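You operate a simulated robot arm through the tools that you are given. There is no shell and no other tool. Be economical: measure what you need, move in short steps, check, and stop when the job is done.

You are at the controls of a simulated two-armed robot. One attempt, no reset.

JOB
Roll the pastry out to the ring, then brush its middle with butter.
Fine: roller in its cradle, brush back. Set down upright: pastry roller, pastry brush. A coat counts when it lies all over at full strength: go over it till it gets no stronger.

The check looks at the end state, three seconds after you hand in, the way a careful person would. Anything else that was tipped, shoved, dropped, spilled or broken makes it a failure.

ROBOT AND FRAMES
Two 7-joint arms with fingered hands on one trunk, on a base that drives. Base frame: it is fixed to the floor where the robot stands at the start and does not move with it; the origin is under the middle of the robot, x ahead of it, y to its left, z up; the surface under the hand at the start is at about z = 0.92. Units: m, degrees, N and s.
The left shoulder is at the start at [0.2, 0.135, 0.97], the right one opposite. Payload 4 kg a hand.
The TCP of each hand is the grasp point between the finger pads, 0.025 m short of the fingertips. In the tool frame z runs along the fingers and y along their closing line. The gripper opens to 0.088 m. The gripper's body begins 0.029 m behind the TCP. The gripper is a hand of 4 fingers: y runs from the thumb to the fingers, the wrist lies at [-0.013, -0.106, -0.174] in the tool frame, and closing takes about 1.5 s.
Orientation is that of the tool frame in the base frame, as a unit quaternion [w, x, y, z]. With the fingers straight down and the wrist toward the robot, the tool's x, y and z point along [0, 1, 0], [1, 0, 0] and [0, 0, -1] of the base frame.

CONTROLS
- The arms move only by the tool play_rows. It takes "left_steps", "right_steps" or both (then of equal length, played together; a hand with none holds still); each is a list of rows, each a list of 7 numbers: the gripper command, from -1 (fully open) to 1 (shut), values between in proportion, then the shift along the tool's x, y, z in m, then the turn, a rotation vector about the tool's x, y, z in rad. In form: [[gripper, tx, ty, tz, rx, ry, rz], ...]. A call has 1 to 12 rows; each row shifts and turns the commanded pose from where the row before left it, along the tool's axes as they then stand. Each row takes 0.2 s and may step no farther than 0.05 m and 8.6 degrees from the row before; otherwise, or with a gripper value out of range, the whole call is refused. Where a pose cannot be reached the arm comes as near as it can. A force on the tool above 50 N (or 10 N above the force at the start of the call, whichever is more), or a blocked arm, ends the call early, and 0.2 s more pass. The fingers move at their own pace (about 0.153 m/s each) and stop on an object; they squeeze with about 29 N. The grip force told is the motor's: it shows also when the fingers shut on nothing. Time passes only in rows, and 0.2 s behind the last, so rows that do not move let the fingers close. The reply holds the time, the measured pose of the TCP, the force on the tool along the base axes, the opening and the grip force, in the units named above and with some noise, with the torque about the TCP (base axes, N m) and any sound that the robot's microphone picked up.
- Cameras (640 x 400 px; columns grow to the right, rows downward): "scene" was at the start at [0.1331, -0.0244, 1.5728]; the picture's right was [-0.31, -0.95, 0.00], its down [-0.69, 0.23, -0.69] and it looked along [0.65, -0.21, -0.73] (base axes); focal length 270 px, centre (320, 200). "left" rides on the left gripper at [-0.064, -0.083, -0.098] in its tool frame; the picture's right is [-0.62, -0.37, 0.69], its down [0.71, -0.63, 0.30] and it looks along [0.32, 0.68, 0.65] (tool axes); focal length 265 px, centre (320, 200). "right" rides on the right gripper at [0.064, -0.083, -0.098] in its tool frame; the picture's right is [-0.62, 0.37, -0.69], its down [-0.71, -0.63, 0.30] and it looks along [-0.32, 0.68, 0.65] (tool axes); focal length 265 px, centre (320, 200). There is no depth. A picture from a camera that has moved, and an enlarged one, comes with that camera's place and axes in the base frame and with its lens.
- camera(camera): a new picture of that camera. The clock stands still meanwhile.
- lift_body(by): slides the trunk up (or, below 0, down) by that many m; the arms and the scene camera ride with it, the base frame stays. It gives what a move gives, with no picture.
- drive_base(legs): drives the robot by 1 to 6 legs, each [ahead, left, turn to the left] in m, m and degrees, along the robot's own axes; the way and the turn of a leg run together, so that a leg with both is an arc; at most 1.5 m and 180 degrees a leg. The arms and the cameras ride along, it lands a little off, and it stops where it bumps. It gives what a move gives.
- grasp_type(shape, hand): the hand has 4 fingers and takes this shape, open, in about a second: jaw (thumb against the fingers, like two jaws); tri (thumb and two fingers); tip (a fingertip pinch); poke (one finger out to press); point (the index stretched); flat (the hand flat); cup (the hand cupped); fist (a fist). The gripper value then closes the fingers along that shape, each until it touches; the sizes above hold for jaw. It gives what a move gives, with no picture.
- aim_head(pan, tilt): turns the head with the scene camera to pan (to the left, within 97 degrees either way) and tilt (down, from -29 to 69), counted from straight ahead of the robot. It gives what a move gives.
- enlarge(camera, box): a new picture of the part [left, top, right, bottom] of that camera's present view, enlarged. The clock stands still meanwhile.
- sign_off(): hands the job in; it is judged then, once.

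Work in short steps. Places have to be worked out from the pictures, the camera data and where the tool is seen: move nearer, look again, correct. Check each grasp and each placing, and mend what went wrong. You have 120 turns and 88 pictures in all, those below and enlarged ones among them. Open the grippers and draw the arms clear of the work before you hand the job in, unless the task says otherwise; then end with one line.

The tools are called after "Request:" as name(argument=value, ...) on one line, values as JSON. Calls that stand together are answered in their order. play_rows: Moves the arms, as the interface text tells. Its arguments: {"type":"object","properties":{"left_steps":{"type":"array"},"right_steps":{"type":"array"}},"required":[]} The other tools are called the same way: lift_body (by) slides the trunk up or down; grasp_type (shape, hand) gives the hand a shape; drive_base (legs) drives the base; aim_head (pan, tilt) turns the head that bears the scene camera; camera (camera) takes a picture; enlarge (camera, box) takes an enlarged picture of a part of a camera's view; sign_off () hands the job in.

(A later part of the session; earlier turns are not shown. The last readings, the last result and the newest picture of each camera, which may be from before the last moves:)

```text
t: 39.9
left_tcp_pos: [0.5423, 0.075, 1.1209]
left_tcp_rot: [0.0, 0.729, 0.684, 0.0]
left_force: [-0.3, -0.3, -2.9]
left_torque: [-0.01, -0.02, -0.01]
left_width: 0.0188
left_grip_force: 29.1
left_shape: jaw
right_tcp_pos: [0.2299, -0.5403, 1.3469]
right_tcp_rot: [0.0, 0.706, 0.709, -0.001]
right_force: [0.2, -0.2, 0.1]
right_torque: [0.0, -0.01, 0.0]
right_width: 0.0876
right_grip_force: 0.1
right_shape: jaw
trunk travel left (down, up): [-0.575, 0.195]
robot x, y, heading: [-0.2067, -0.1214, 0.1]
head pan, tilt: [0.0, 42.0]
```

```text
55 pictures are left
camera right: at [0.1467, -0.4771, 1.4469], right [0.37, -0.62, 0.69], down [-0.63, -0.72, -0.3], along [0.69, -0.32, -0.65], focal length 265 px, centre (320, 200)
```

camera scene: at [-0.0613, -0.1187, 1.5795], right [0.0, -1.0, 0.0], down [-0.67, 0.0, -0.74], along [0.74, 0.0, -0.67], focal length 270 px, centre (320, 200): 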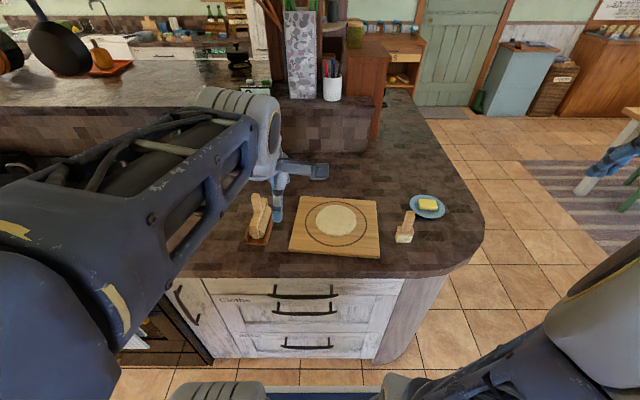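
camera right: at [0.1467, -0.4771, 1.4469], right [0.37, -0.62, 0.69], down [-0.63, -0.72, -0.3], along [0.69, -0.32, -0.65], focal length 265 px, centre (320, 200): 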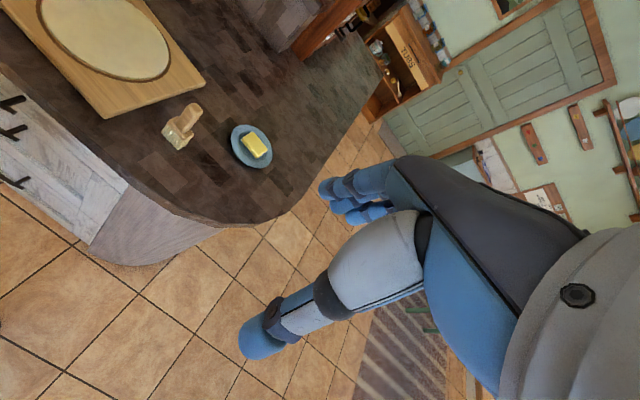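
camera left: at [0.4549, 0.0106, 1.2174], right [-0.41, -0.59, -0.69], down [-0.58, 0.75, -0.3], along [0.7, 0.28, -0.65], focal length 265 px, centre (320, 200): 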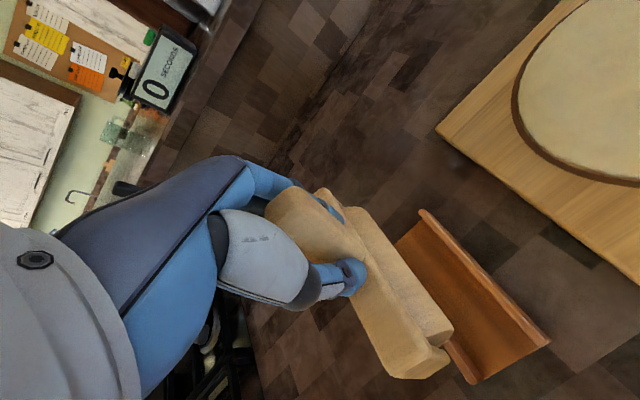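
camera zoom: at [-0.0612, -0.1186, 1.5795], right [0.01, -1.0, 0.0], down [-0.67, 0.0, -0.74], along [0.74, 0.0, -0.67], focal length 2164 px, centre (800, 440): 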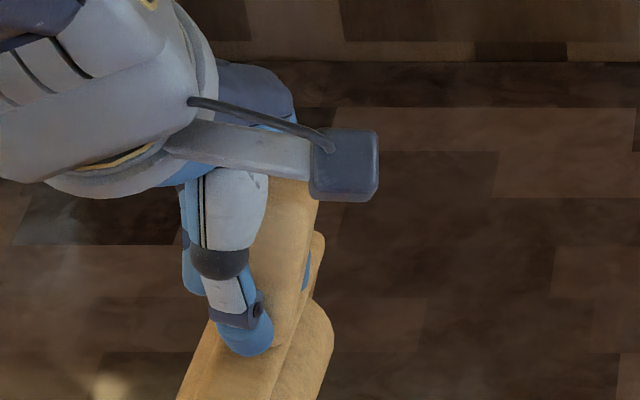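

The handle leans about 15° toward -y in the grip. I tilt the hand by -0.26 rad about its y to bring the roller upright, and look again.

Request:
play_rows(left_steps=[[1, 0, 0, 0, 0, -0.09, 0], [1, 0, 0, 0, 0, -0.09, 0], [1, 0, 0, 0, 0, -0.08, 0], [1, 0, 0, 0, 0, 0, 0]])

Request:
enlarge(camera="scene", box=[210, 145, 322, 215])

Request:
camera(camera="left")

```text
t: 40.9
left_tcp_pos: [0.5423, 0.072, 1.1219]
left_tcp_rot: [0.089, 0.724, 0.677, -0.094]
left_force: [-0.2, 0.5, -2.0]
left_torque: [-0.01, 0.02, -0.01]
left_width: 0.0186
left_grip_force: 29.0
left_shape: jaw
right_tcp_pos: [0.2305, -0.5407, 1.349]
right_tcp_rot: [0.0, 0.705, 0.709, -0.001]
right_force: [0.5, 0.7, 0.7]
right_torque: [-0.03, 0.01, 0.0]
right_width: 0.0875
right_grip_force: 0.0
right_shape: jaw
trunk travel left (down, up): [-0.575, 0.195]
robot x, y, heading: [-0.2033, -0.1193, 0.3]
head pan, tilt: [0.0, 42.0]
```

```text
5.71 times, centred on (266, 180) of scene
camera zoom: at [-0.0612, -0.1186, 1.5795], right [0.01, -1.0, 0.0], down [-0.67, 0.0, -0.74], along [0.74, 0.0, -0.67], focal length 1545 px, centre (629, 314)
```

zoom: 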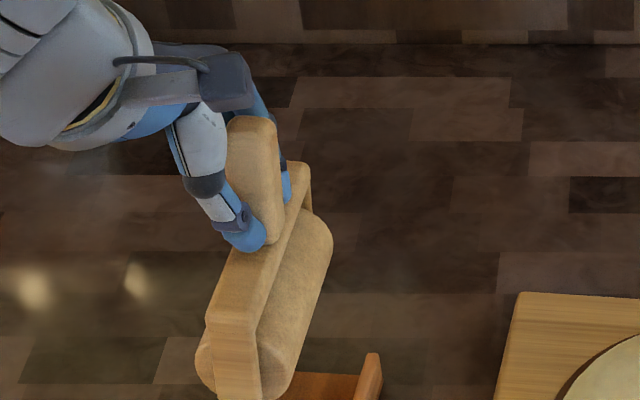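

```text
53 pictures are left
camera left: at [0.4572, 0.0403, 1.2319], right [-0.42, -0.75, -0.51], down [-0.59, 0.65, -0.48], along [0.69, 0.1, -0.72], focal length 265 px, centre (320, 200)
```

left: 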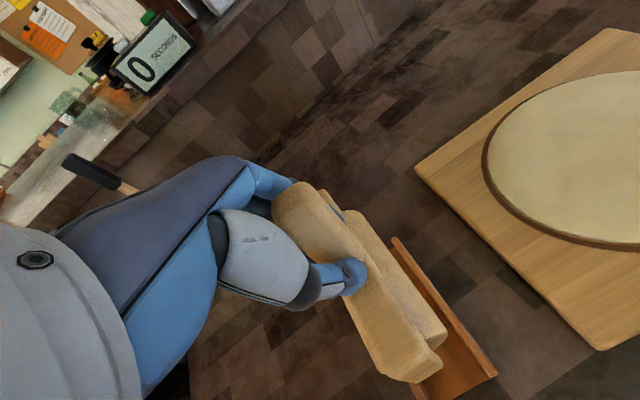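

The roller is upright again within a couple of degrees, and its centre needs about +3 mm in y. I shift, lower 55 mm in the tilted frame, and check against the cradle.

Request:
play_rows(left_steps=[[1, 0.003, -0.001, -0.001, 0, 0, 0], [1, 0.0051, 0, 0.0193, 0, 0, 0], [1, 0.0051, 0, 0.0193, 0, 0, 0], [1, 0.0039, 0, 0.0145, 0, 0, 0], [1, 0, 0, 0, 0, 0, 0]])

Request:
enlarge(camera="scene", box=[210, 160, 322, 230])

Request:
camera(camera="left")

```text
t: 42.0
left_tcp_pos: [0.5422, 0.073, 1.0642]
left_tcp_rot: [0.089, 0.724, 0.678, -0.095]
left_force: [0.0, 1.0, -2.8]
left_torque: [0.01, 0.0, 0.0]
left_width: 0.0185
left_grip_force: 29.0
left_shape: jaw
right_tcp_pos: [0.2312, -0.5408, 1.3486]
right_tcp_rot: [-0.001, 0.705, 0.709, 0.0]
right_force: [0.5, -0.2, -0.6]
right_torque: [-0.05, -0.05, 0.01]
right_width: 0.0876
right_grip_force: 0.1
right_shape: jaw
trunk travel left (down, up): [-0.575, 0.195]
robot x, y, heading: [-0.2011, -0.1236, 0.4]
head pan, tilt: [0.0, 42.0]
```

```text
5.71 times, centred on (266, 195) of scene
camera zoom: at [-0.0613, -0.1186, 1.5795], right [0.01, -1.0, 0.0], down [-0.67, 0.0, -0.74], along [0.74, 0.0, -0.67], focal length 1545 px, centre (629, 229)
```

zoom: 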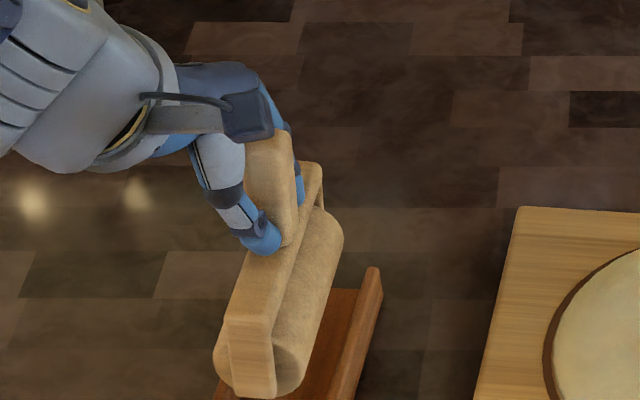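

```text
51 pictures are left
camera left: at [0.4558, 0.0412, 1.1741], right [-0.42, -0.75, -0.51], down [-0.59, 0.65, -0.48], along [0.69, 0.1, -0.72], focal length 265 px, centre (320, 200)
```

left: 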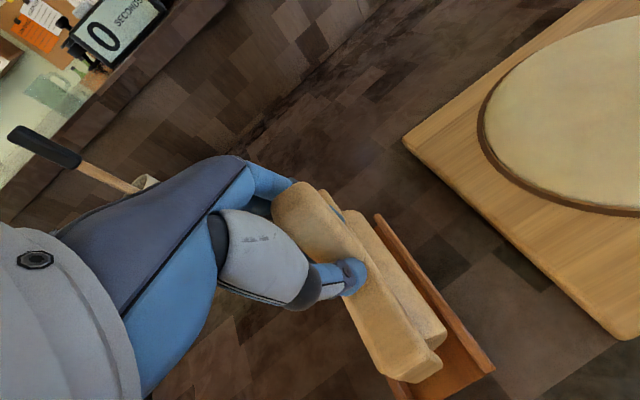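

It looks lined up with the trough. I lower on in small steps, watching for contact.

Request:
play_rows(left_steps=[[1, 0.0026, 0, 0.0097, 0, 0, 0], [1, 0.0021, 0, 0.0077, 0, 0, 0], [1, 0.0013, 0, 0.0048, 0, 0, 0], [1, 0, 0, 0, 0, 0, 0]])

Request:
enlarge(camera="scene", box=[210, 180, 322, 250])

```text
t: 43.0
left_tcp_pos: [0.5414, 0.0749, 1.042]
left_tcp_rot: [0.088, 0.724, 0.677, -0.095]
left_force: [1.5, 0.0, -2.7]
left_torque: [-0.01, -0.01, -0.01]
left_width: 0.0188
left_grip_force: 28.4
left_shape: jaw
right_tcp_pos: [0.2303, -0.5403, 1.3483]
right_tcp_rot: [0.0, 0.705, 0.709, 0.0]
right_force: [0.6, -0.2, -0.4]
right_torque: [0.01, 0.02, 0.01]
right_width: 0.0875
right_grip_force: 0.0
right_shape: jaw
trunk travel left (down, up): [-0.575, 0.195]
robot x, y, heading: [-0.2036, -0.1201, 0.2]
head pan, tilt: [0.0, 42.0]
```

```text
5.71 times, centred on (266, 215) of scene
camera zoom: at [-0.0612, -0.1186, 1.5795], right [0.01, -1.0, 0.0], down [-0.67, 0.0, -0.74], along [0.74, 0.0, -0.67], focal length 1545 px, centre (629, 114)
```

zoom: 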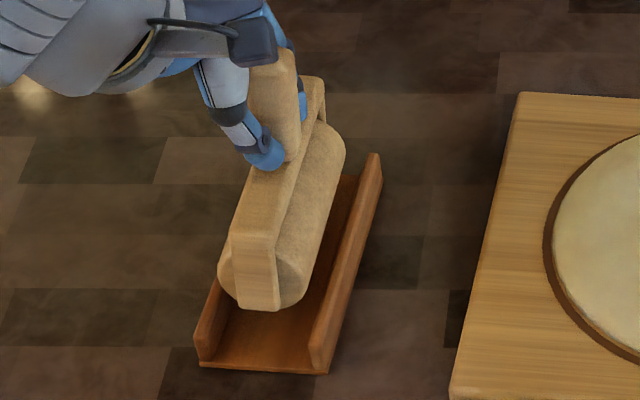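

Well centred between the sides. I continue down slowly until it seats.

Request:
play_rows(left_steps=[[1, 0.0016, 0, 0.0058, 0, 0, 0], [1, 0.001, 0, 0.0039, 0, 0, 0], [1, 0.0008, 0, 0.0029, 0, 0, 0], [1, 0, 0, 0, 0, 0, 0]])

Request:
play_rows(left_steps=[[1, 0.0008, 0, 0.0029, 0, 0, 0], [1, 0, 0, 0, 0, 0, 0]])

Request:
enlarge(camera="scene", box=[210, 180, 322, 250])

```text
t: 44.0
left_tcp_pos: [0.54, 0.0738, 1.0301]
left_tcp_rot: [0.089, 0.724, 0.678, -0.094]
left_force: [0.3, 0.4, -2.3]
left_torque: [0.01, 0.04, -0.02]
left_width: 0.0187
left_grip_force: 29.2
left_shape: jaw
right_tcp_pos: [0.2301, -0.5402, 1.3486]
right_tcp_rot: [0.0, 0.705, 0.709, 0.0]
right_force: [0.9, 0.0, 1.0]
right_torque: [-0.02, 0.01, 0.02]
right_width: 0.0874
right_grip_force: 0.1
right_shape: jaw
trunk travel left (down, up): [-0.575, 0.195]
robot x, y, heading: [-0.2008, -0.1203, 0.5]
head pan, tilt: [0.0, 42.0]
```

```text
t: 44.6
left_tcp_pos: [0.5411, 0.0751, 1.0266]
left_tcp_rot: [0.088, 0.724, 0.678, -0.095]
left_force: [0.3, 0.5, -2.7]
left_torque: [-0.01, 0.0, 0.0]
left_width: 0.0186
left_grip_force: 29.1
left_shape: jaw
right_tcp_pos: [0.2298, -0.541, 1.3471]
right_tcp_rot: [0.001, 0.705, 0.709, 0.001]
right_force: [0.0, -0.8, 0.2]
right_torque: [0.01, 0.0, 0.04]
right_width: 0.0875
right_grip_force: 0.1
right_shape: jaw
trunk travel left (down, up): [-0.575, 0.195]
robot x, y, heading: [-0.2023, -0.1221, 0.2]
head pan, tilt: [0.0, 42.0]
```

```text
5.71 times, centred on (266, 215) of scene
camera zoom: at [-0.0612, -0.1186, 1.5795], right [0.01, -1.0, 0.0], down [-0.67, 0.0, -0.74], along [0.74, 0.0, -0.67], focal length 1545 px, centre (629, 114)
```

zoom: 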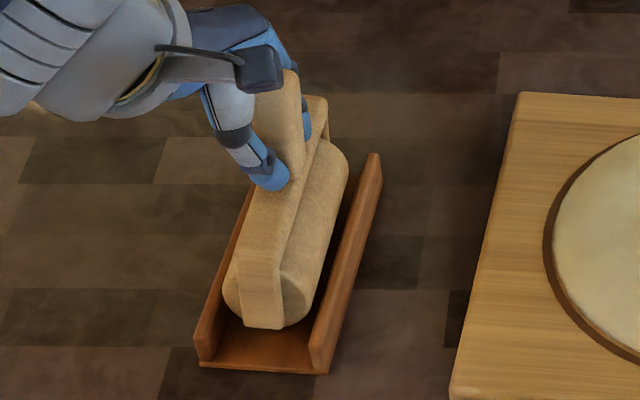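

Still only the weight (2.7 N) in hand, so it has slid up in the grip a little; further down by 3 mm steps.

Request:
play_rows(left_steps=[[1, 0.0008, 0, 0.0029, 0, 0, 0], [1, 0, 0, 0, 0, 0, 0]])

Request:
play_rows(left_steps=[[1, 0.0008, 0, 0.0029, 0, 0, 0], [1, 0, 0, 0, 0, 0, 0]])

Request:
enlarge(camera="scene", box=[210, 180, 322, 250])

```text
t: 45.2
left_tcp_pos: [0.5414, 0.0748, 1.0227]
left_tcp_rot: [0.089, 0.723, 0.678, -0.095]
left_force: [-0.5, 0.5, -0.7]
left_torque: [0.0, -0.02, 0.0]
left_width: 0.0189
left_grip_force: 29.4
left_shape: jaw
right_tcp_pos: [0.2302, -0.5413, 1.3476]
right_tcp_rot: [0.0, 0.705, 0.709, 0.0]
right_force: [0.3, -0.4, 0.0]
right_torque: [-0.01, -0.01, 0.02]
right_width: 0.0875
right_grip_force: 0.1
right_shape: jaw
trunk travel left (down, up): [-0.575, 0.195]
robot x, y, heading: [-0.2015, -0.123, 0.3]
head pan, tilt: [0.0, 42.0]
```

```text
t: 45.9
left_tcp_pos: [0.5411, 0.0746, 1.0224]
left_tcp_rot: [0.089, 0.723, 0.678, -0.093]
left_force: [-2.8, 0.1, 7.6]
left_torque: [-0.05, -0.04, -0.04]
left_width: 0.019
left_grip_force: 29.3
left_shape: jaw
right_tcp_pos: [0.2306, -0.5402, 1.3486]
right_tcp_rot: [0.0, 0.705, 0.709, 0.0]
right_force: [-0.5, -0.5, 0.5]
right_torque: [-0.03, -0.01, -0.01]
right_width: 0.0874
right_grip_force: 0.0
right_shape: jaw
trunk travel left (down, up): [-0.575, 0.195]
robot x, y, heading: [-0.2002, -0.121, 0.6]
head pan, tilt: [0.0, 42.0]
```

```text
5.71 times, centred on (266, 215) of scene
camera zoom: at [-0.0616, -0.1187, 1.5797], right [0.01, -1.0, 0.0], down [-0.67, 0.0, -0.74], along [0.74, 0.0, -0.67], focal length 1545 px, centre (629, 114)
```

zoom: 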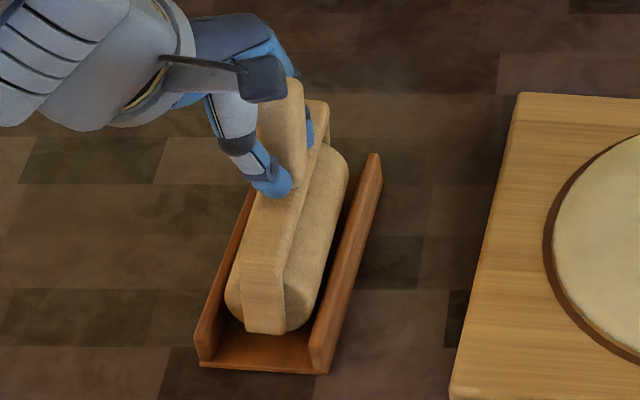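

Seated with about 10 N. The handle still leans a few degrees to -y, so I ease the pressure off and tilt it 0.08 rad further about the barrel bottom.

Request:
play_rows(left_steps=[[1, -0.0005, 0, -0.002, 0, 0, 0], [1, 0.0038, 0, -0.001, 0, -0.04, 0], [1, 0.0038, 0, -0.0011, 0, -0.04, 0], [1, 0, 0, 0, 0, 0, 0]])

Request:
enlarge(camera="scene", box=[210, 180, 322, 250])

```text
t: 46.9
left_tcp_pos: [0.541, 0.0823, 1.0217]
left_tcp_rot: [0.116, 0.72, 0.673, -0.123]
left_force: [1.4, -0.6, -0.3]
left_torque: [-0.02, -0.14, 0.06]
left_width: 0.0191
left_grip_force: 29.0
left_shape: jaw
right_tcp_pos: [0.2306, -0.5406, 1.3485]
right_tcp_rot: [0.0, 0.705, 0.709, 0.0]
right_force: [-0.6, 0.2, -0.8]
right_torque: [0.04, 0.0, 0.0]
right_width: 0.0874
right_grip_force: 0.0
right_shape: jaw
trunk travel left (down, up): [-0.575, 0.195]
robot x, y, heading: [-0.202, -0.1219, 0.1]
head pan, tilt: [0.0, 42.0]
```

```text
5.71 times, centred on (266, 215) of scene
camera zoom: at [-0.0612, -0.1186, 1.5794], right [0.01, -1.0, 0.0], down [-0.67, 0.0, -0.74], along [0.74, 0.0, -0.67], focal length 1545 px, centre (629, 114)
```

zoom: 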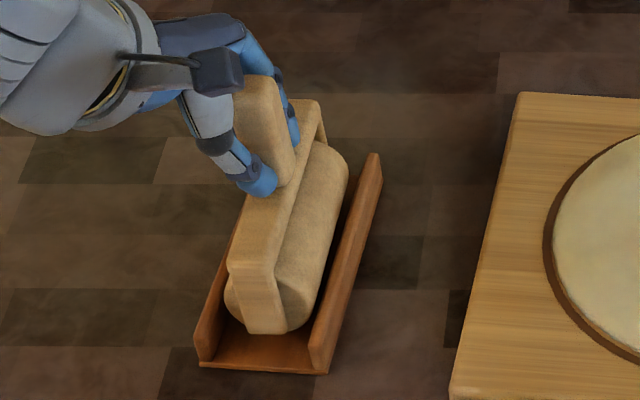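

Handle matches its original near-vertical look and the weight rests in the cradle. Release gradually.

Request:
play_rows(left_steps=[[0.5, 0, 0, 0, 0, 0, 0], [0.2, 0, 0, 0, 0, 0, 0], [0, 0, 0, 0, 0, 0, 0], [-0.5, 0, 0, 0, 0, 0, 0], [-1, 0, 0, 0, 0, 0, 0], [-1, 0, 0, 0, 0, 0, 0], [-1, 0, 0, 0, 0, 0, 0]])

Request:
enlarge(camera="scene", box=[210, 180, 322, 250])

Request:
camera(camera="left")

```text
t: 48.5
left_tcp_pos: [0.5412, 0.0836, 1.0235]
left_tcp_rot: [0.117, 0.72, 0.673, -0.123]
left_force: [-0.1, 0.7, -0.2]
left_torque: [0.03, -0.02, 0.0]
left_width: 0.0879
left_grip_force: 0.1
left_shape: jaw
right_tcp_pos: [0.2301, -0.5402, 1.3478]
right_tcp_rot: [0.0, 0.706, 0.708, -0.001]
right_force: [-0.3, -0.6, 1.3]
right_torque: [0.01, 0.0, 0.03]
right_width: 0.0876
right_grip_force: 0.1
right_shape: jaw
trunk travel left (down, up): [-0.575, 0.195]
robot x, y, heading: [-0.2035, -0.1169, 0.1]
head pan, tilt: [0.0, 42.0]
```

```text
5.71 times, centred on (266, 215) of scene
camera zoom: at [-0.0613, -0.1186, 1.5795], right [0.01, -1.0, 0.0], down [-0.67, 0.0, -0.74], along [0.74, 0.0, -0.67], focal length 1545 px, centre (629, 114)
```

zoom: 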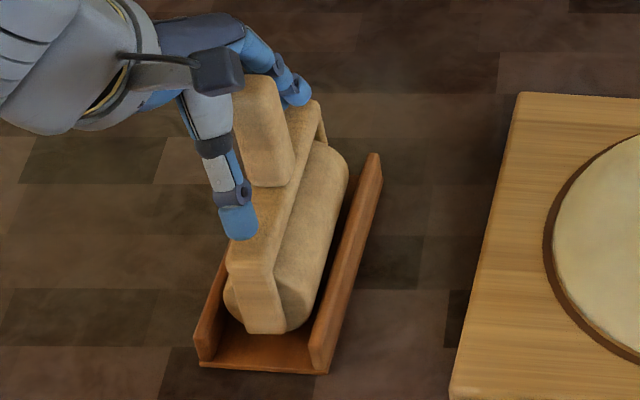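

```text
45 pictures are left
camera left: at [0.457, 0.06, 1.1354], right [-0.42, -0.79, -0.45], down [-0.59, 0.61, -0.53], along [0.69, 0.04, -0.72], focal length 265 px, centre (320, 200)
```

left: 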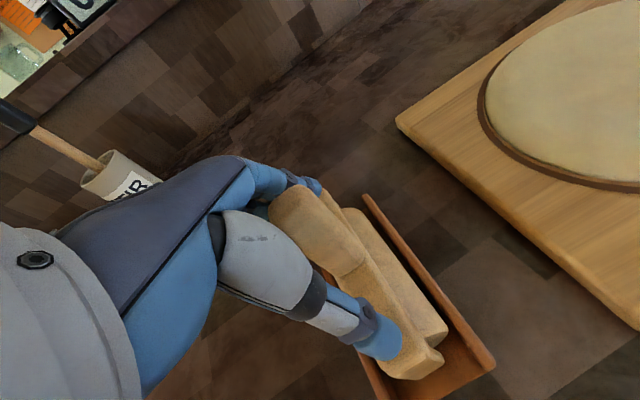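

The roller stands alone in its cradle. I withdraw along the fingers' axis, then straighten the hand.

Request:
play_rows(left_steps=[[-1, 0, 0, -0.02, 0, 0, 0], [-1, 0, 0, -0.03, 0, 0, 0], [-1, 0, 0, -0.04, 0, 0, 0], [-1, 0, 0, -0.04, 0, 0, 0], [-1, 0, 0, -0.02, 0, 0.11, 0], [-1, 0, 0, -0.02, 0, 0.11, 0], [-1, 0, 0, -0.02, 0, 0.11, 0], [-1, 0, 0, -0.02, 0, 0, 0]])

Request:
enlarge(camera="scene", box=[210, 150, 402, 270])

```text
t: 50.2
left_tcp_pos: [0.5449, 0.1414, 1.2255]
left_tcp_rot: [0.003, 0.729, 0.684, -0.004]
left_force: [0.2, 0.3, -0.4]
left_torque: [0.02, -0.03, -0.02]
left_width: 0.0881
left_grip_force: 0.0
left_shape: jaw
right_tcp_pos: [0.2299, -0.5406, 1.348]
right_tcp_rot: [-0.001, 0.706, 0.709, 0.0]
right_force: [0.4, -0.4, -0.3]
right_torque: [0.02, 0.0, -0.02]
right_width: 0.0877
right_grip_force: 0.0
right_shape: jaw
trunk travel left (down, up): [-0.575, 0.195]
robot x, y, heading: [-0.1993, -0.1223, 0.5]
head pan, tilt: [0.0, 42.0]
```

```text
3.33 times, centred on (306, 210) of scene
camera zoom: at [-0.0613, -0.1185, 1.5795], right [0.01, -1.0, 0.0], down [-0.67, 0.0, -0.74], along [0.74, 0.0, -0.67], focal length 902 px, centre (367, 167)
```

zoom: 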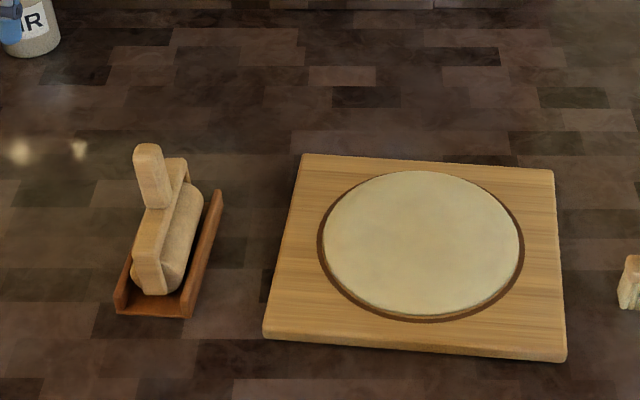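

Pastry fills the ring and the roller is home. Now the left arm draws back while the right hand moves over the brush.

Request:
play_rows(left_steps=[[-1, 0, -0.03, 0, 0, 0, 0], [-1, 0, -0.03, 0, 0, 0, 0], [-1, 0, -0.03, 0, 0, 0, 0], [-1, 0, -0.03, 0, 0, 0, 0], [-1, 0, -0.03, 0, 0, 0, 0], [-1, 0, -0.03, 0, 0, 0, 0], [-1, 0, 0, 0, 0, 0, 0], [-1, 0, 0, 0, 0, 0, 0], [-1, 0, 0, 0, 0, 0, 0]], right_steps=[[-1, 0.022, 0.037, 0.02, 0, 0, 0], [-1, 0.022, 0.037, 0.02, 0, 0, 0], [-1, 0.022, 0.037, 0.02, 0, 0, 0], [-1, 0.022, 0.037, 0.02, 0, 0, 0], [-1, 0.022, 0.037, 0.02, 0, 0, 0], [-1, 0.022, 0.037, 0.02, 0, 0, 0], [-1, 0.022, 0.037, 0.02, 0, 0, 0], [-1, 0.01, 0, 0.045, 0, 0, 0], [-1, 0, 0, 0.02, 0, 0, 0]])

Request:
camera(camera="right")

Request:
enlarge(camera="scene", box=[340, 160, 500, 260])

```text
t: 52.2
left_tcp_pos: [0.3661, 0.1523, 1.2229]
left_tcp_rot: [0.003, 0.729, 0.684, -0.004]
left_force: [0.0, 0.2, -0.1]
left_torque: [-0.01, -0.02, -0.01]
left_width: 0.0879
left_grip_force: 0.0
left_shape: jaw
right_tcp_pos: [0.4905, -0.3762, 1.1425]
right_tcp_rot: [0.0, 0.706, 0.709, -0.001]
right_force: [-0.4, 0.4, 0.4]
right_torque: [0.0, -0.03, -0.01]
right_width: 0.0879
right_grip_force: 0.0
right_shape: jaw
trunk travel left (down, up): [-0.575, 0.195]
robot x, y, heading: [-0.2029, -0.1192, 0.3]
head pan, tilt: [0.0, 42.0]
```

```text
43 pictures are left
camera right: at [0.4068, -0.3123, 1.2412], right [0.37, -0.62, 0.69], down [-0.63, -0.72, -0.3], along [0.69, -0.32, -0.65], focal length 265 px, centre (320, 200)
```

right: 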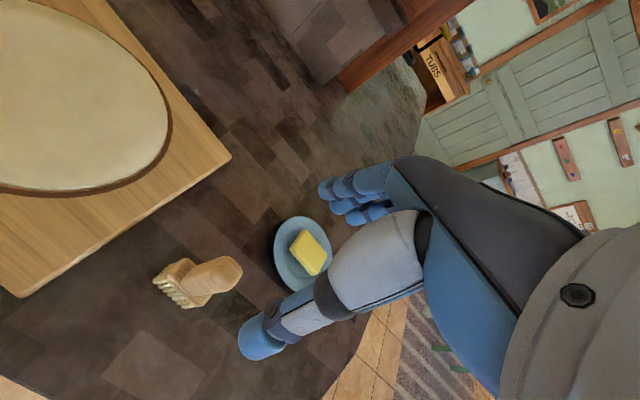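

```text
4.00 times, centred on (420, 210) of scene
camera zoom: at [-0.0614, -0.1185, 1.5795], right [0.01, -1.0, 0.0], down [-0.67, 0.0, -0.74], along [0.74, 0.0, -0.67], focal length 1082 px, centre (-80, 160)
```

zoom: 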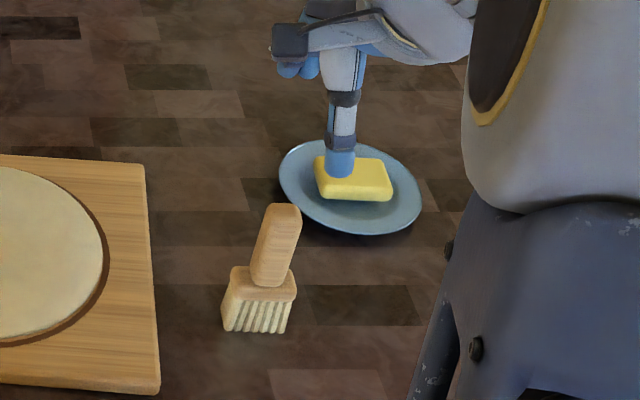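

Both views agree on the brush handle top at (0.497, -0.381, 1.027), with the block turned about -4°. I align and descend to straddle the handle.

Request:
play_rows(right_steps=[[-1, -0.001, 0.007, 0, 0, 0, 0.065], [-1, 0, 0, 0.04, 0, 0, 0], [-1, 0, 0, 0.04, 0, 0, 0], [-1, 0, 0, 0.025, 0, 0, 0], [-1, 0, 0, 0, 0, 0, 0]])

Request:
camera(camera="right")

Request:
enlarge(camera="scene", box=[340, 160, 500, 260])

```text
t: 53.5
left_tcp_pos: [0.3656, 0.1513, 1.2223]
left_tcp_rot: [0.004, 0.729, 0.684, -0.004]
left_force: [-0.3, 0.4, 0.9]
left_torque: [0.0, 0.02, 0.01]
left_width: 0.088
left_grip_force: 0.1
left_shape: jaw
right_tcp_pos: [0.4981, -0.3762, 1.0378]
right_tcp_rot: [0.0, 0.728, 0.686, 0.0]
right_force: [-0.2, -0.5, 0.5]
right_torque: [0.01, 0.02, 0.0]
right_width: 0.0876
right_grip_force: 0.0
right_shape: jaw
trunk travel left (down, up): [-0.575, 0.195]
robot x, y, heading: [-0.2015, -0.1165, 0.5]
head pan, tilt: [0.0, 42.0]
```

```text
41 pictures are left
camera right: at [0.4197, -0.3082, 1.1367], right [0.33, -0.64, 0.69], down [-0.67, -0.68, -0.3], along [0.66, -0.36, -0.65], focal length 265 px, centre (320, 200)
```

right: 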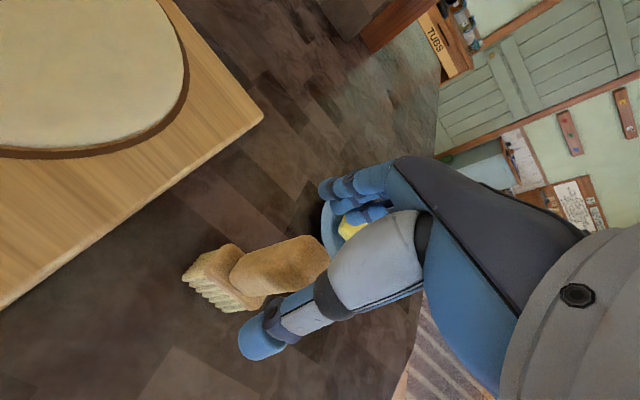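

```text
4.00 times, centred on (420, 210) of scene
camera zoom: at [-0.0613, -0.1185, 1.5795], right [0.01, -1.0, 0.0], down [-0.67, 0.0, -0.74], along [0.74, 0.0, -0.67], focal length 1082 px, centre (-80, 160)
```

zoom: 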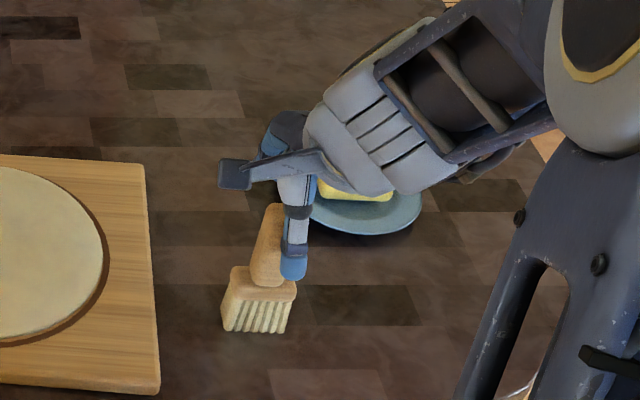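

Thumb and handle line up. I lower to z≈1.003 and close.

Request:
play_rows(right_steps=[[-1, 0, -0.004, 0.02, 0, 0, 0], [-1, 0, 0, 0.015, 0, 0, 0], [-0.3, 0, 0, 0, 0, 0, 0], [0.3, 0, 0, 0, 0, 0, 0], [1, 0, 0, 0, 0, 0, 0], [1, 0, 0, 0, 0, 0, 0], [1, 0, 0, 0, 0, 0, 0], [1, 0, 0, 0, 0, 0, 0], [1, 0, 0, 0, 0, 0, 0]])

Request:
enlarge(camera="right", box=[140, 180, 400, 380])

Request:
enlarge(camera="scene", box=[340, 160, 500, 260])

```text
t: 55.5
left_tcp_pos: [0.3665, 0.152, 1.2231]
left_tcp_rot: [0.004, 0.73, 0.684, -0.003]
left_force: [-0.3, -0.3, 1.2]
left_torque: [0.03, 0.03, 0.01]
left_width: 0.0881
left_grip_force: 0.0
left_shape: jaw
right_tcp_pos: [0.4937, -0.3762, 1.0035]
right_tcp_rot: [0.0, 0.727, 0.686, 0.0]
right_force: [-0.3, 0.3, 0.0]
right_torque: [-0.01, 0.03, 0.02]
right_width: 0.0192
right_grip_force: 28.4
right_shape: jaw
trunk travel left (down, up): [-0.575, 0.195]
robot x, y, heading: [-0.2, -0.1193, 0.2]
head pan, tilt: [0.0, 42.0]
```

```text
2.00 times, centred on (270, 280) of right
camera zoom: at [0.4139, -0.3071, 1.102], right [0.33, -0.64, 0.69], down [-0.67, -0.68, -0.3], along [0.66, -0.36, -0.65], focal length 531 px, centre (420, 40)
```

zoom: 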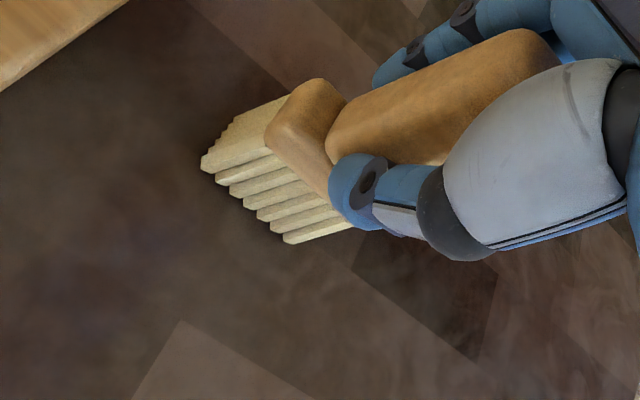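

```text
4.00 times, centred on (420, 210) of scene
camera zoom: at [-0.0613, -0.1186, 1.5795], right [0.01, -1.0, 0.0], down [-0.67, 0.0, -0.74], along [0.74, 0.0, -0.67], focal length 1082 px, centre (-80, 160)
```

zoom: 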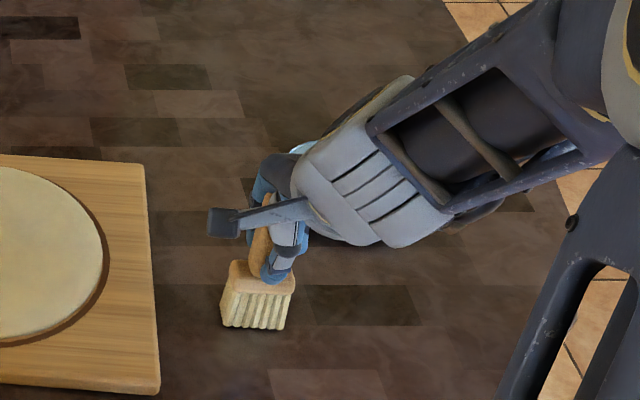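

Brush gripped (19 mm). I lift it and carry it over the butter at about (0.605, -0.478).

Request:
play_rows(right_steps=[[1, 0, 0, -0.02, 0, 0, 0], [1, 0, 0, -0.045, 0, 0, 0], [1, 0, 0, -0.035, 0, 0, 0], [1, -0.032, 0.038, 0, 0, 0, 0], [1, -0.032, 0.039, 0, 0, 0, 0], [1, -0.0313, 0.039, 0, 0, 0, 0], [1, 0, 0, 0, 0, 0, 0]])

Request:
camera(camera="right")

Request:
enlarge(camera="scene", box=[340, 130, 500, 230])

```text
refused: row 5 steps farther than a row can; nothing moved
```

```text
37 pictures are left
camera right: at [0.4139, -0.3071, 1.102], right [0.33, -0.64, 0.69], down [-0.67, -0.68, -0.3], along [0.66, -0.36, -0.65], focal length 265 px, centre (320, 200)
```

right: 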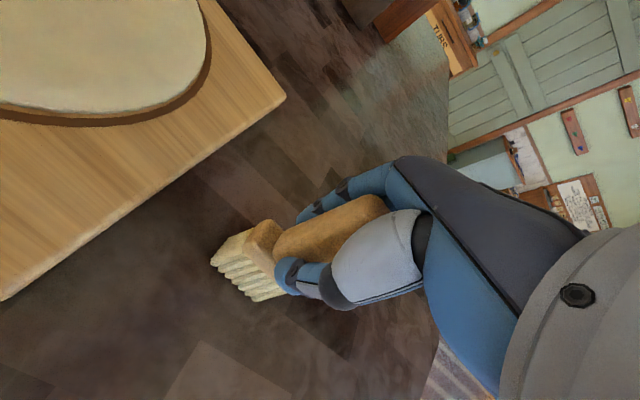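

```text
4.00 times, centred on (420, 180) of scene
camera zoom: at [-0.0613, -0.1186, 1.5795], right [0.01, -1.0, 0.0], down [-0.67, 0.0, -0.74], along [0.74, 0.0, -0.67], focal length 1082 px, centre (-80, 280)
```

zoom: 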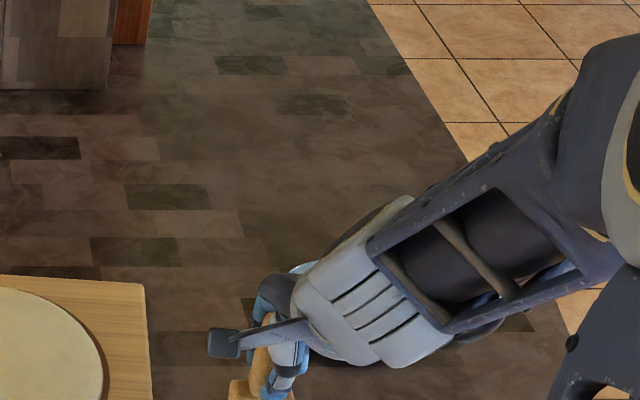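

The step was slightly too long; I split it finer.

Request:
play_rows(right_steps=[[1, 0, 0, -0.02, 0, 0, 0], [1, 0, 0, -0.045, 0, 0, 0], [1, 0, 0, -0.035, 0, 0, 0], [1, -0.024, 0.029, 0, 0, 0, 0], [1, -0.024, 0.029, 0, 0, 0, 0], [1, -0.024, 0.029, 0, 0, 0, 0], [1, -0.0233, 0.029, 0, 0, 0, 0], [1, 0, 0, 0, 0, 0, 0]])

Request:
camera(camera="right")

Request:
enlarge(camera="scene", box=[340, 130, 500, 230])

```text
t: 57.2
left_tcp_pos: [0.3656, 0.1512, 1.224]
left_tcp_rot: [0.003, 0.73, 0.684, -0.003]
left_force: [-0.2, 0.7, 1.1]
left_torque: [0.01, -0.03, 0.01]
left_width: 0.088
left_grip_force: 0.2
left_shape: jaw
right_tcp_pos: [0.606, -0.4776, 1.1046]
right_tcp_rot: [0.001, 0.728, 0.686, 0.0]
right_force: [0.7, 0.8, -0.6]
right_torque: [0.02, 0.01, -0.01]
right_width: 0.0193
right_grip_force: 28.8
right_shape: jaw
trunk travel left (down, up): [-0.575, 0.195]
robot x, y, heading: [-0.2032, -0.1221, 0.5]
head pan, tilt: [0.0, 42.0]
```

```text
35 pictures are left
camera right: at [0.526, -0.4081, 1.2039], right [0.33, -0.64, 0.69], down [-0.67, -0.68, -0.3], along [0.66, -0.36, -0.65], focal length 265 px, centre (320, 200)
```

right: 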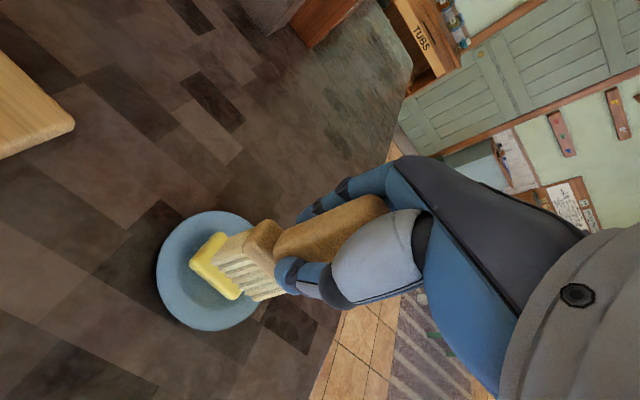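

```text
4.00 times, centred on (420, 180) of scene
camera zoom: at [-0.0614, -0.1185, 1.5795], right [0.01, -1.0, 0.0], down [-0.67, 0.0, -0.74], along [0.74, 0.0, -0.67], focal length 1082 px, centre (-80, 280)
```

zoom: 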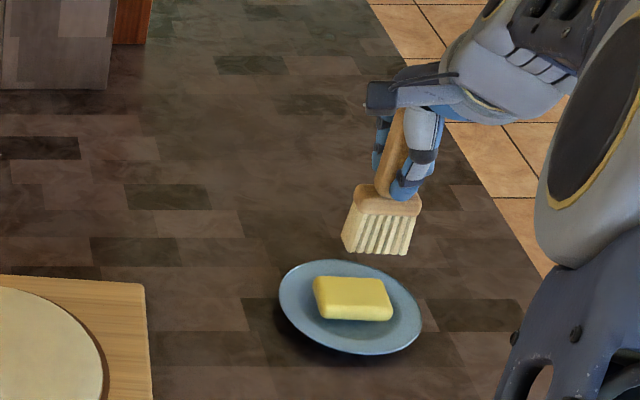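

The bristles are right above the butter block. I lower until they touch.

Request:
play_rows(right_steps=[[1, 0, 0.002, 0.02, 0, 0, 0], [1, 0, 0, 0.02, 0, 0, 0], [1, 0, 0, 0.01, 0, 0, 0], [1, 0, 0, 0, 0, 0, 0]])

Request:
enlarge(camera="right", box=[140, 180, 400, 340])

```text
t: 58.2
left_tcp_pos: [0.3664, 0.1519, 1.2234]
left_tcp_rot: [0.004, 0.729, 0.684, -0.004]
left_force: [-0.4, 0.2, 0.5]
left_torque: [0.01, -0.03, -0.01]
left_width: 0.0881
left_grip_force: 0.0
left_shape: jaw
right_tcp_pos: [0.6076, -0.4795, 1.0508]
right_tcp_rot: [0.0, 0.728, 0.686, 0.0]
right_force: [0.2, -0.3, -0.3]
right_torque: [-0.05, -0.01, 0.02]
right_width: 0.0192
right_grip_force: 29.3
right_shape: jaw
trunk travel left (down, up): [-0.575, 0.195]
robot x, y, heading: [-0.205, -0.1226, 0.2]
head pan, tilt: [0.0, 42.0]
```

```text
2.46 times, centred on (270, 260) of right
camera zoom: at [0.5267, -0.4095, 1.1504], right [0.33, -0.64, 0.69], down [-0.67, -0.68, -0.3], along [0.66, -0.36, -0.65], focal length 653 px, centre (443, 52)
```

zoom: 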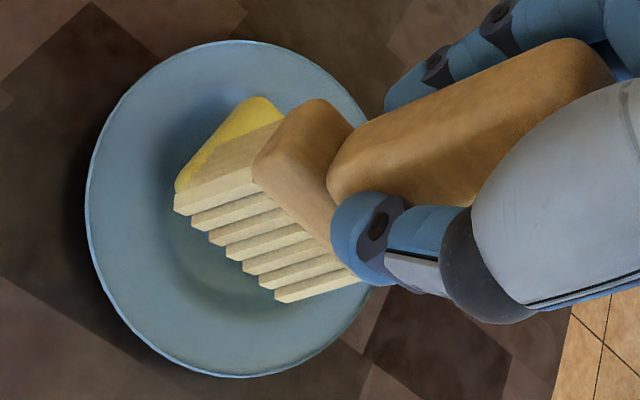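

Nearly in contact; the butter shows slightly on the +y side, so I shift 4 mm that way and keep lowering in small steps.

Request:
play_rows(right_steps=[[1, 0.004, 0.003, 0.003, 0, 0, 0], [1, 0, 0, 0.003, 0, 0, 0], [1, 0, 0, 0, 0, 0, 0]])

Request:
play_rows(right_steps=[[1, 0, 0, 0.003, 0, 0, 0], [1, 0, 0, 0.002, 0, 0, 0], [1, 0, 0, 0, 0, 0, 0]])

```text
t: 59.0
left_tcp_pos: [0.3661, 0.1529, 1.222]
left_tcp_rot: [0.004, 0.73, 0.684, -0.004]
left_force: [-0.8, 0.6, 0.3]
left_torque: [-0.03, 0.01, 0.04]
left_width: 0.0878
left_grip_force: 0.1
left_shape: jaw
right_tcp_pos: [0.6089, -0.4746, 1.0471]
right_tcp_rot: [0.0, 0.728, 0.685, 0.0]
right_force: [-0.1, -0.8, -1.4]
right_torque: [-0.01, -0.01, 0.03]
right_width: 0.0192
right_grip_force: 29.4
right_shape: jaw
trunk travel left (down, up): [-0.575, 0.195]
robot x, y, heading: [-0.2039, -0.1203, 0.5]
head pan, tilt: [0.0, 42.0]
```

```text
t: 59.9
left_tcp_pos: [0.3671, 0.1506, 1.2234]
left_tcp_rot: [0.004, 0.729, 0.684, -0.003]
left_force: [0.4, -0.1, 1.1]
left_torque: [-0.01, 0.0, -0.04]
left_width: 0.0879
left_grip_force: 0.1
left_shape: jaw
right_tcp_pos: [0.6071, -0.4761, 1.0417]
right_tcp_rot: [0.0, 0.728, 0.685, 0.0]
right_force: [0.5, -0.6, -0.5]
right_torque: [-0.01, -0.02, -0.01]
right_width: 0.0194
right_grip_force: 29.6
right_shape: jaw
trunk travel left (down, up): [-0.575, 0.195]
robot x, y, heading: [-0.2014, -0.1207, 0.4]
head pan, tilt: [0.0, 42.0]
```

No contact yet; continue downward in 2–3 mm steps.

Request:
play_rows(right_steps=[[1, 0, 0, 0.003, 0, 0, 0], [1, 0, 0, 0.002, 0, 0, 0], [1, 0, 0, 0, 0, 0, 0]])

Request:
play_rows(right_steps=[[1, 0, 0, 0.002, 0, 0, 0], [1, 0, 0, 0.001, 0, 0, 0], [1, 0, 0, 0, 0, 0, 0]])

Request:
enlarge(camera="scene", box=[380, 160, 460, 210])

```text
t: 60.6
left_tcp_pos: [0.3659, 0.1512, 1.2237]
left_tcp_rot: [0.004, 0.729, 0.684, -0.004]
left_force: [0.2, -0.4, 0.5]
left_torque: [-0.01, -0.02, -0.02]
left_width: 0.0879
left_grip_force: 0.0
left_shape: jaw
right_tcp_pos: [0.6061, -0.4751, 1.0368]
right_tcp_rot: [0.0, 0.727, 0.687, 0.0]
right_force: [-0.3, -0.2, 0.5]
right_torque: [-0.01, 0.01, 0.0]
right_width: 0.0193
right_grip_force: 29.0
right_shape: jaw
trunk travel left (down, up): [-0.575, 0.195]
robot x, y, heading: [-0.2001, -0.122, 0.3]
head pan, tilt: [0.0, 42.0]
```

```text
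t: 61.5
left_tcp_pos: [0.3652, 0.1517, 1.2226]
left_tcp_rot: [0.004, 0.729, 0.684, -0.003]
left_force: [-0.4, 0.0, 0.1]
left_torque: [-0.01, 0.0, 0.04]
left_width: 0.0879
left_grip_force: 0.1
left_shape: jaw
right_tcp_pos: [0.607, -0.4756, 1.0338]
right_tcp_rot: [0.0, 0.728, 0.685, 0.0]
right_force: [-0.2, -0.1, -0.7]
right_torque: [-0.03, 0.0, 0.0]
right_width: 0.019
right_grip_force: 29.3
right_shape: jaw
trunk travel left (down, up): [-0.575, 0.195]
robot x, y, heading: [-0.2007, -0.118, 0.2]
head pan, tilt: [0.0, 42.0]
```

```text
8.00 times, centred on (420, 185) of scene
camera zoom: at [-0.0613, -0.1186, 1.5795], right [0.01, -1.0, 0.0], down [-0.67, 0.0, -0.74], along [0.74, 0.0, -0.67], focal length 2164 px, centre (-480, 320)
```

zoom: 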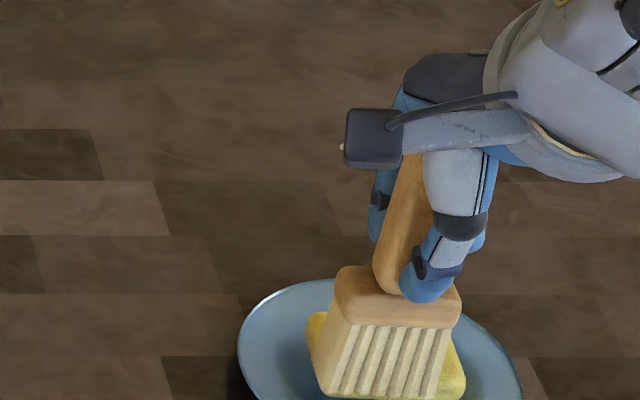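

No force yet. I look at the bristle tips from below-front to see the gap.

Request:
enlarge(camera="scene", box=[390, 180, 470, 230])

Request:
enlarge(camera="right", box=[140, 180, 400, 340])

```text
8.00 times, centred on (430, 205) of scene
camera zoom: at [-0.0613, -0.1186, 1.5795], right [0.01, -1.0, 0.0], down [-0.67, 0.0, -0.74], along [0.74, 0.0, -0.67], focal length 2164 px, centre (-560, 160)
```

zoom: 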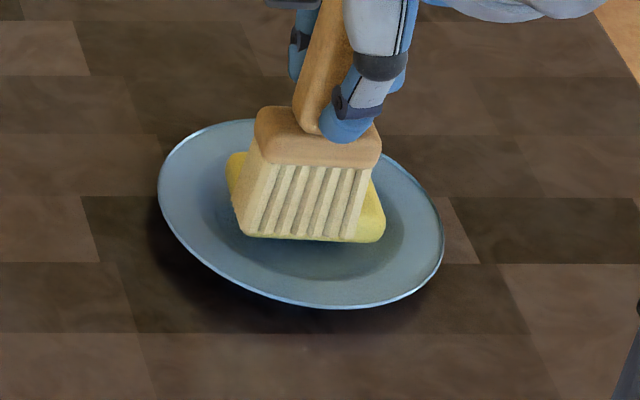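

```text
2.46 times, centred on (270, 260) of right
camera zoom: at [0.5275, -0.4059, 1.1322], right [0.33, -0.64, 0.69], down [-0.67, -0.68, -0.3], along [0.66, -0.36, -0.65], focal length 653 px, centre (443, 52)
```

zoom: 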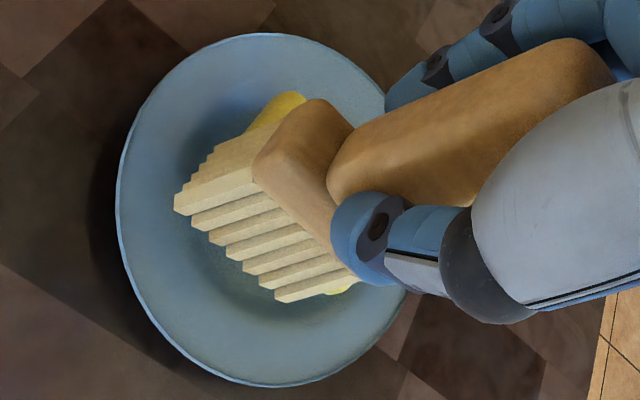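

The tips are just about at the butter top, a bit near its front edge. I shift +7 mm in x and go on down.

Request:
play_rows(right_steps=[[1, -0.002, 0.007, 0, 0, 0, 0], [1, 0, 0, 0.002, 0, 0, 0], [1, 0, 0, 0.001, 0, 0, 0], [1, 0, 0, 0, 0, 0, 0]])

Request:
play_rows(right_steps=[[1, 0, 0, 0.002, 0, 0, 0], [1, 0, 0, 0.001, 0, 0, 0], [1, 0, 0, 0, 0, 0, 0]])

Request:
enlarge(camera="scene", box=[390, 180, 470, 230])

```text
t: 62.5
left_tcp_pos: [0.3664, 0.1519, 1.2232]
left_tcp_rot: [0.004, 0.73, 0.684, -0.004]
left_force: [-0.7, -0.1, 0.2]
left_torque: [0.05, 0.0, 0.02]
left_width: 0.0882
left_grip_force: 0.1
left_shape: jaw
right_tcp_pos: [0.6137, -0.4761, 1.0314]
right_tcp_rot: [-0.001, 0.727, 0.686, 0.0]
right_force: [0.4, 0.1, 0.0]
right_torque: [-0.03, 0.03, 0.03]
right_width: 0.019
right_grip_force: 28.9
right_shape: jaw
trunk travel left (down, up): [-0.575, 0.195]
robot x, y, heading: [-0.2046, -0.1208, 0.5]
head pan, tilt: [0.0, 42.0]
```

```text
t: 63.2
left_tcp_pos: [0.3653, 0.1513, 1.2232]
left_tcp_rot: [0.004, 0.729, 0.684, -0.005]
left_force: [0.0, -0.1, 0.4]
left_torque: [0.01, 0.02, 0.01]
left_width: 0.0879
left_grip_force: 0.1
left_shape: jaw
right_tcp_pos: [0.6151, -0.4767, 1.0295]
right_tcp_rot: [0.001, 0.729, 0.685, 0.001]
right_force: [-1.4, -1.1, 11.3]
right_torque: [-0.02, 0.03, -0.01]
right_width: 0.0198
right_grip_force: 28.6
right_shape: jaw
trunk travel left (down, up): [-0.575, 0.195]
robot x, y, heading: [-0.2064, -0.1202, 0.1]
head pan, tilt: [0.0, 42.0]
```

```text
8.00 times, centred on (430, 205) of scene
camera zoom: at [-0.0617, -0.1185, 1.5797], right [0.01, -1.0, 0.0], down [-0.67, 0.0, -0.74], along [0.74, 0.0, -0.67], focal length 2164 px, centre (-560, 160)
```

zoom: 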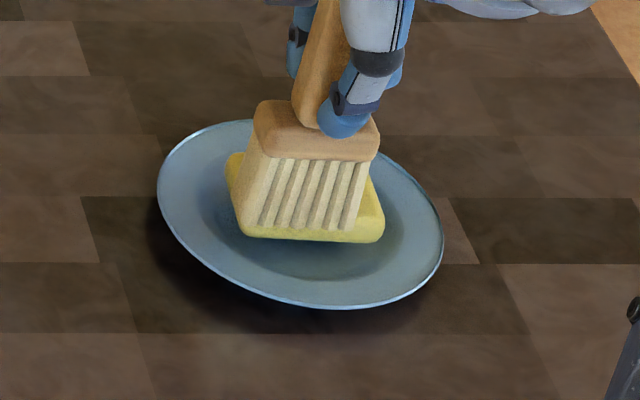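

Touched with about 11 N on the butter. I hold a moment, lift straight up, and look whether the bristles carry butter.

Request:
play_rows(right_steps=[[1, 0, 0, -0.001, 0, 0, 0], [1, 0, 0, 0, 0, 0, 0], [1, 0, 0, 0.001, 0, 0, 0], [1, 0, 0, 0, 0, 0, 0], [1, 0, 0, -0.02, 0, 0, 0], [1, 0, 0, -0.04, 0, 0, 0], [1, 0, 0, -0.03, 0, 0, 0], [1, 0, 0, 0, 0, 0, 0]])

Request:
enlarge(camera="scene", box=[390, 150, 486, 210])

```text
t: 65.0
left_tcp_pos: [0.3658, 0.1517, 1.2223]
left_tcp_rot: [0.003, 0.73, 0.683, -0.004]
left_force: [-0.1, -0.9, -0.4]
left_torque: [-0.04, 0.01, 0.0]
left_width: 0.0876
left_grip_force: 0.0
left_shape: jaw
right_tcp_pos: [0.6129, -0.476, 1.1154]
right_tcp_rot: [0.0, 0.728, 0.685, 0.0]
right_force: [0.7, 0.3, -0.5]
right_torque: [0.01, 0.0, -0.01]
right_width: 0.0198
right_grip_force: 29.1
right_shape: jaw
trunk travel left (down, up): [-0.575, 0.195]
robot x, y, heading: [-0.2024, -0.1243, 0.3]
head pan, tilt: [0.0, 42.0]
```

```text
6.67 times, centred on (438, 180) of scene
camera zoom: at [-0.0612, -0.1186, 1.5795], right [0.01, -1.0, 0.0], down [-0.67, 0.0, -0.74], along [0.74, 0.0, -0.67], focal length 1803 px, centre (-467, 333)
```

zoom: 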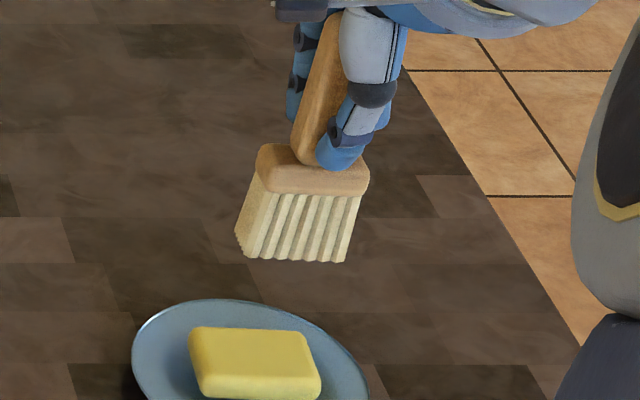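

Butter on the bristles isn't obvious by eye. I carry the brush over the pastry middle and test with a light touch.

Request:
play_rows(right_steps=[[1, 0.0376, -0.0118, 0, 0, 0, 0], [1, 0.0376, -0.0118, 0, 0, 0, 0], [1, 0.0376, -0.0118, 0, 0, 0, 0], [1, 0.0376, -0.0118, 0, 0, 0, 0], [1, 0.0376, -0.0118, 0, 0, 0, 0], [1, 0.0376, -0.0118, 0, 0, 0, 0], [1, 0.0376, -0.0118, 0, 0, 0, 0], [1, 0.0376, -0.0118, 0, 0, 0, 0], [1, 0, 0, 0.03, 0, 0, 0], [1, 0, 0, 0.03, 0, 0, 0], [1, 0, 0, 0.01, 0, 0, 0], [1, 0, 0, 0, 0, 0, 0]])

Request:
enlarge(camera="scene", box=[270, 140, 430, 240])

```text
t: 67.7
left_tcp_pos: [0.365, 0.1517, 1.2221]
left_tcp_rot: [0.004, 0.729, 0.684, -0.005]
left_force: [0.4, -0.3, 0.2]
left_torque: [0.0, 0.01, 0.0]
left_width: 0.088
left_grip_force: 0.1
left_shape: jaw
right_tcp_pos: [0.5363, -0.1695, 1.0469]
right_tcp_rot: [0.0, 0.727, 0.686, 0.0]
right_force: [-0.1, 0.0, -0.9]
right_torque: [0.0, 0.01, 0.04]
right_width: 0.0197
right_grip_force: 28.9
right_shape: jaw
trunk travel left (down, up): [-0.575, 0.195]
robot x, y, heading: [-0.2018, -0.1172, 0.2]
head pan, tilt: [0.0, 42.0]
```

```text
4.00 times, centred on (350, 190) of scene
camera zoom: at [-0.0613, -0.1186, 1.5795], right [0.01, -1.0, 0.0], down [-0.67, 0.0, -0.74], along [0.74, 0.0, -0.67], focal length 1082 px, centre (200, 240)
```

zoom: 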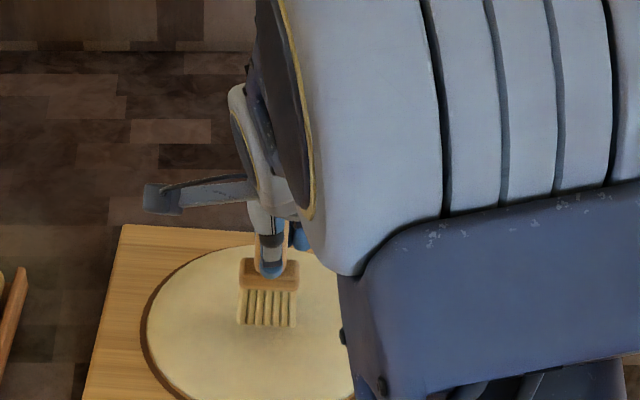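

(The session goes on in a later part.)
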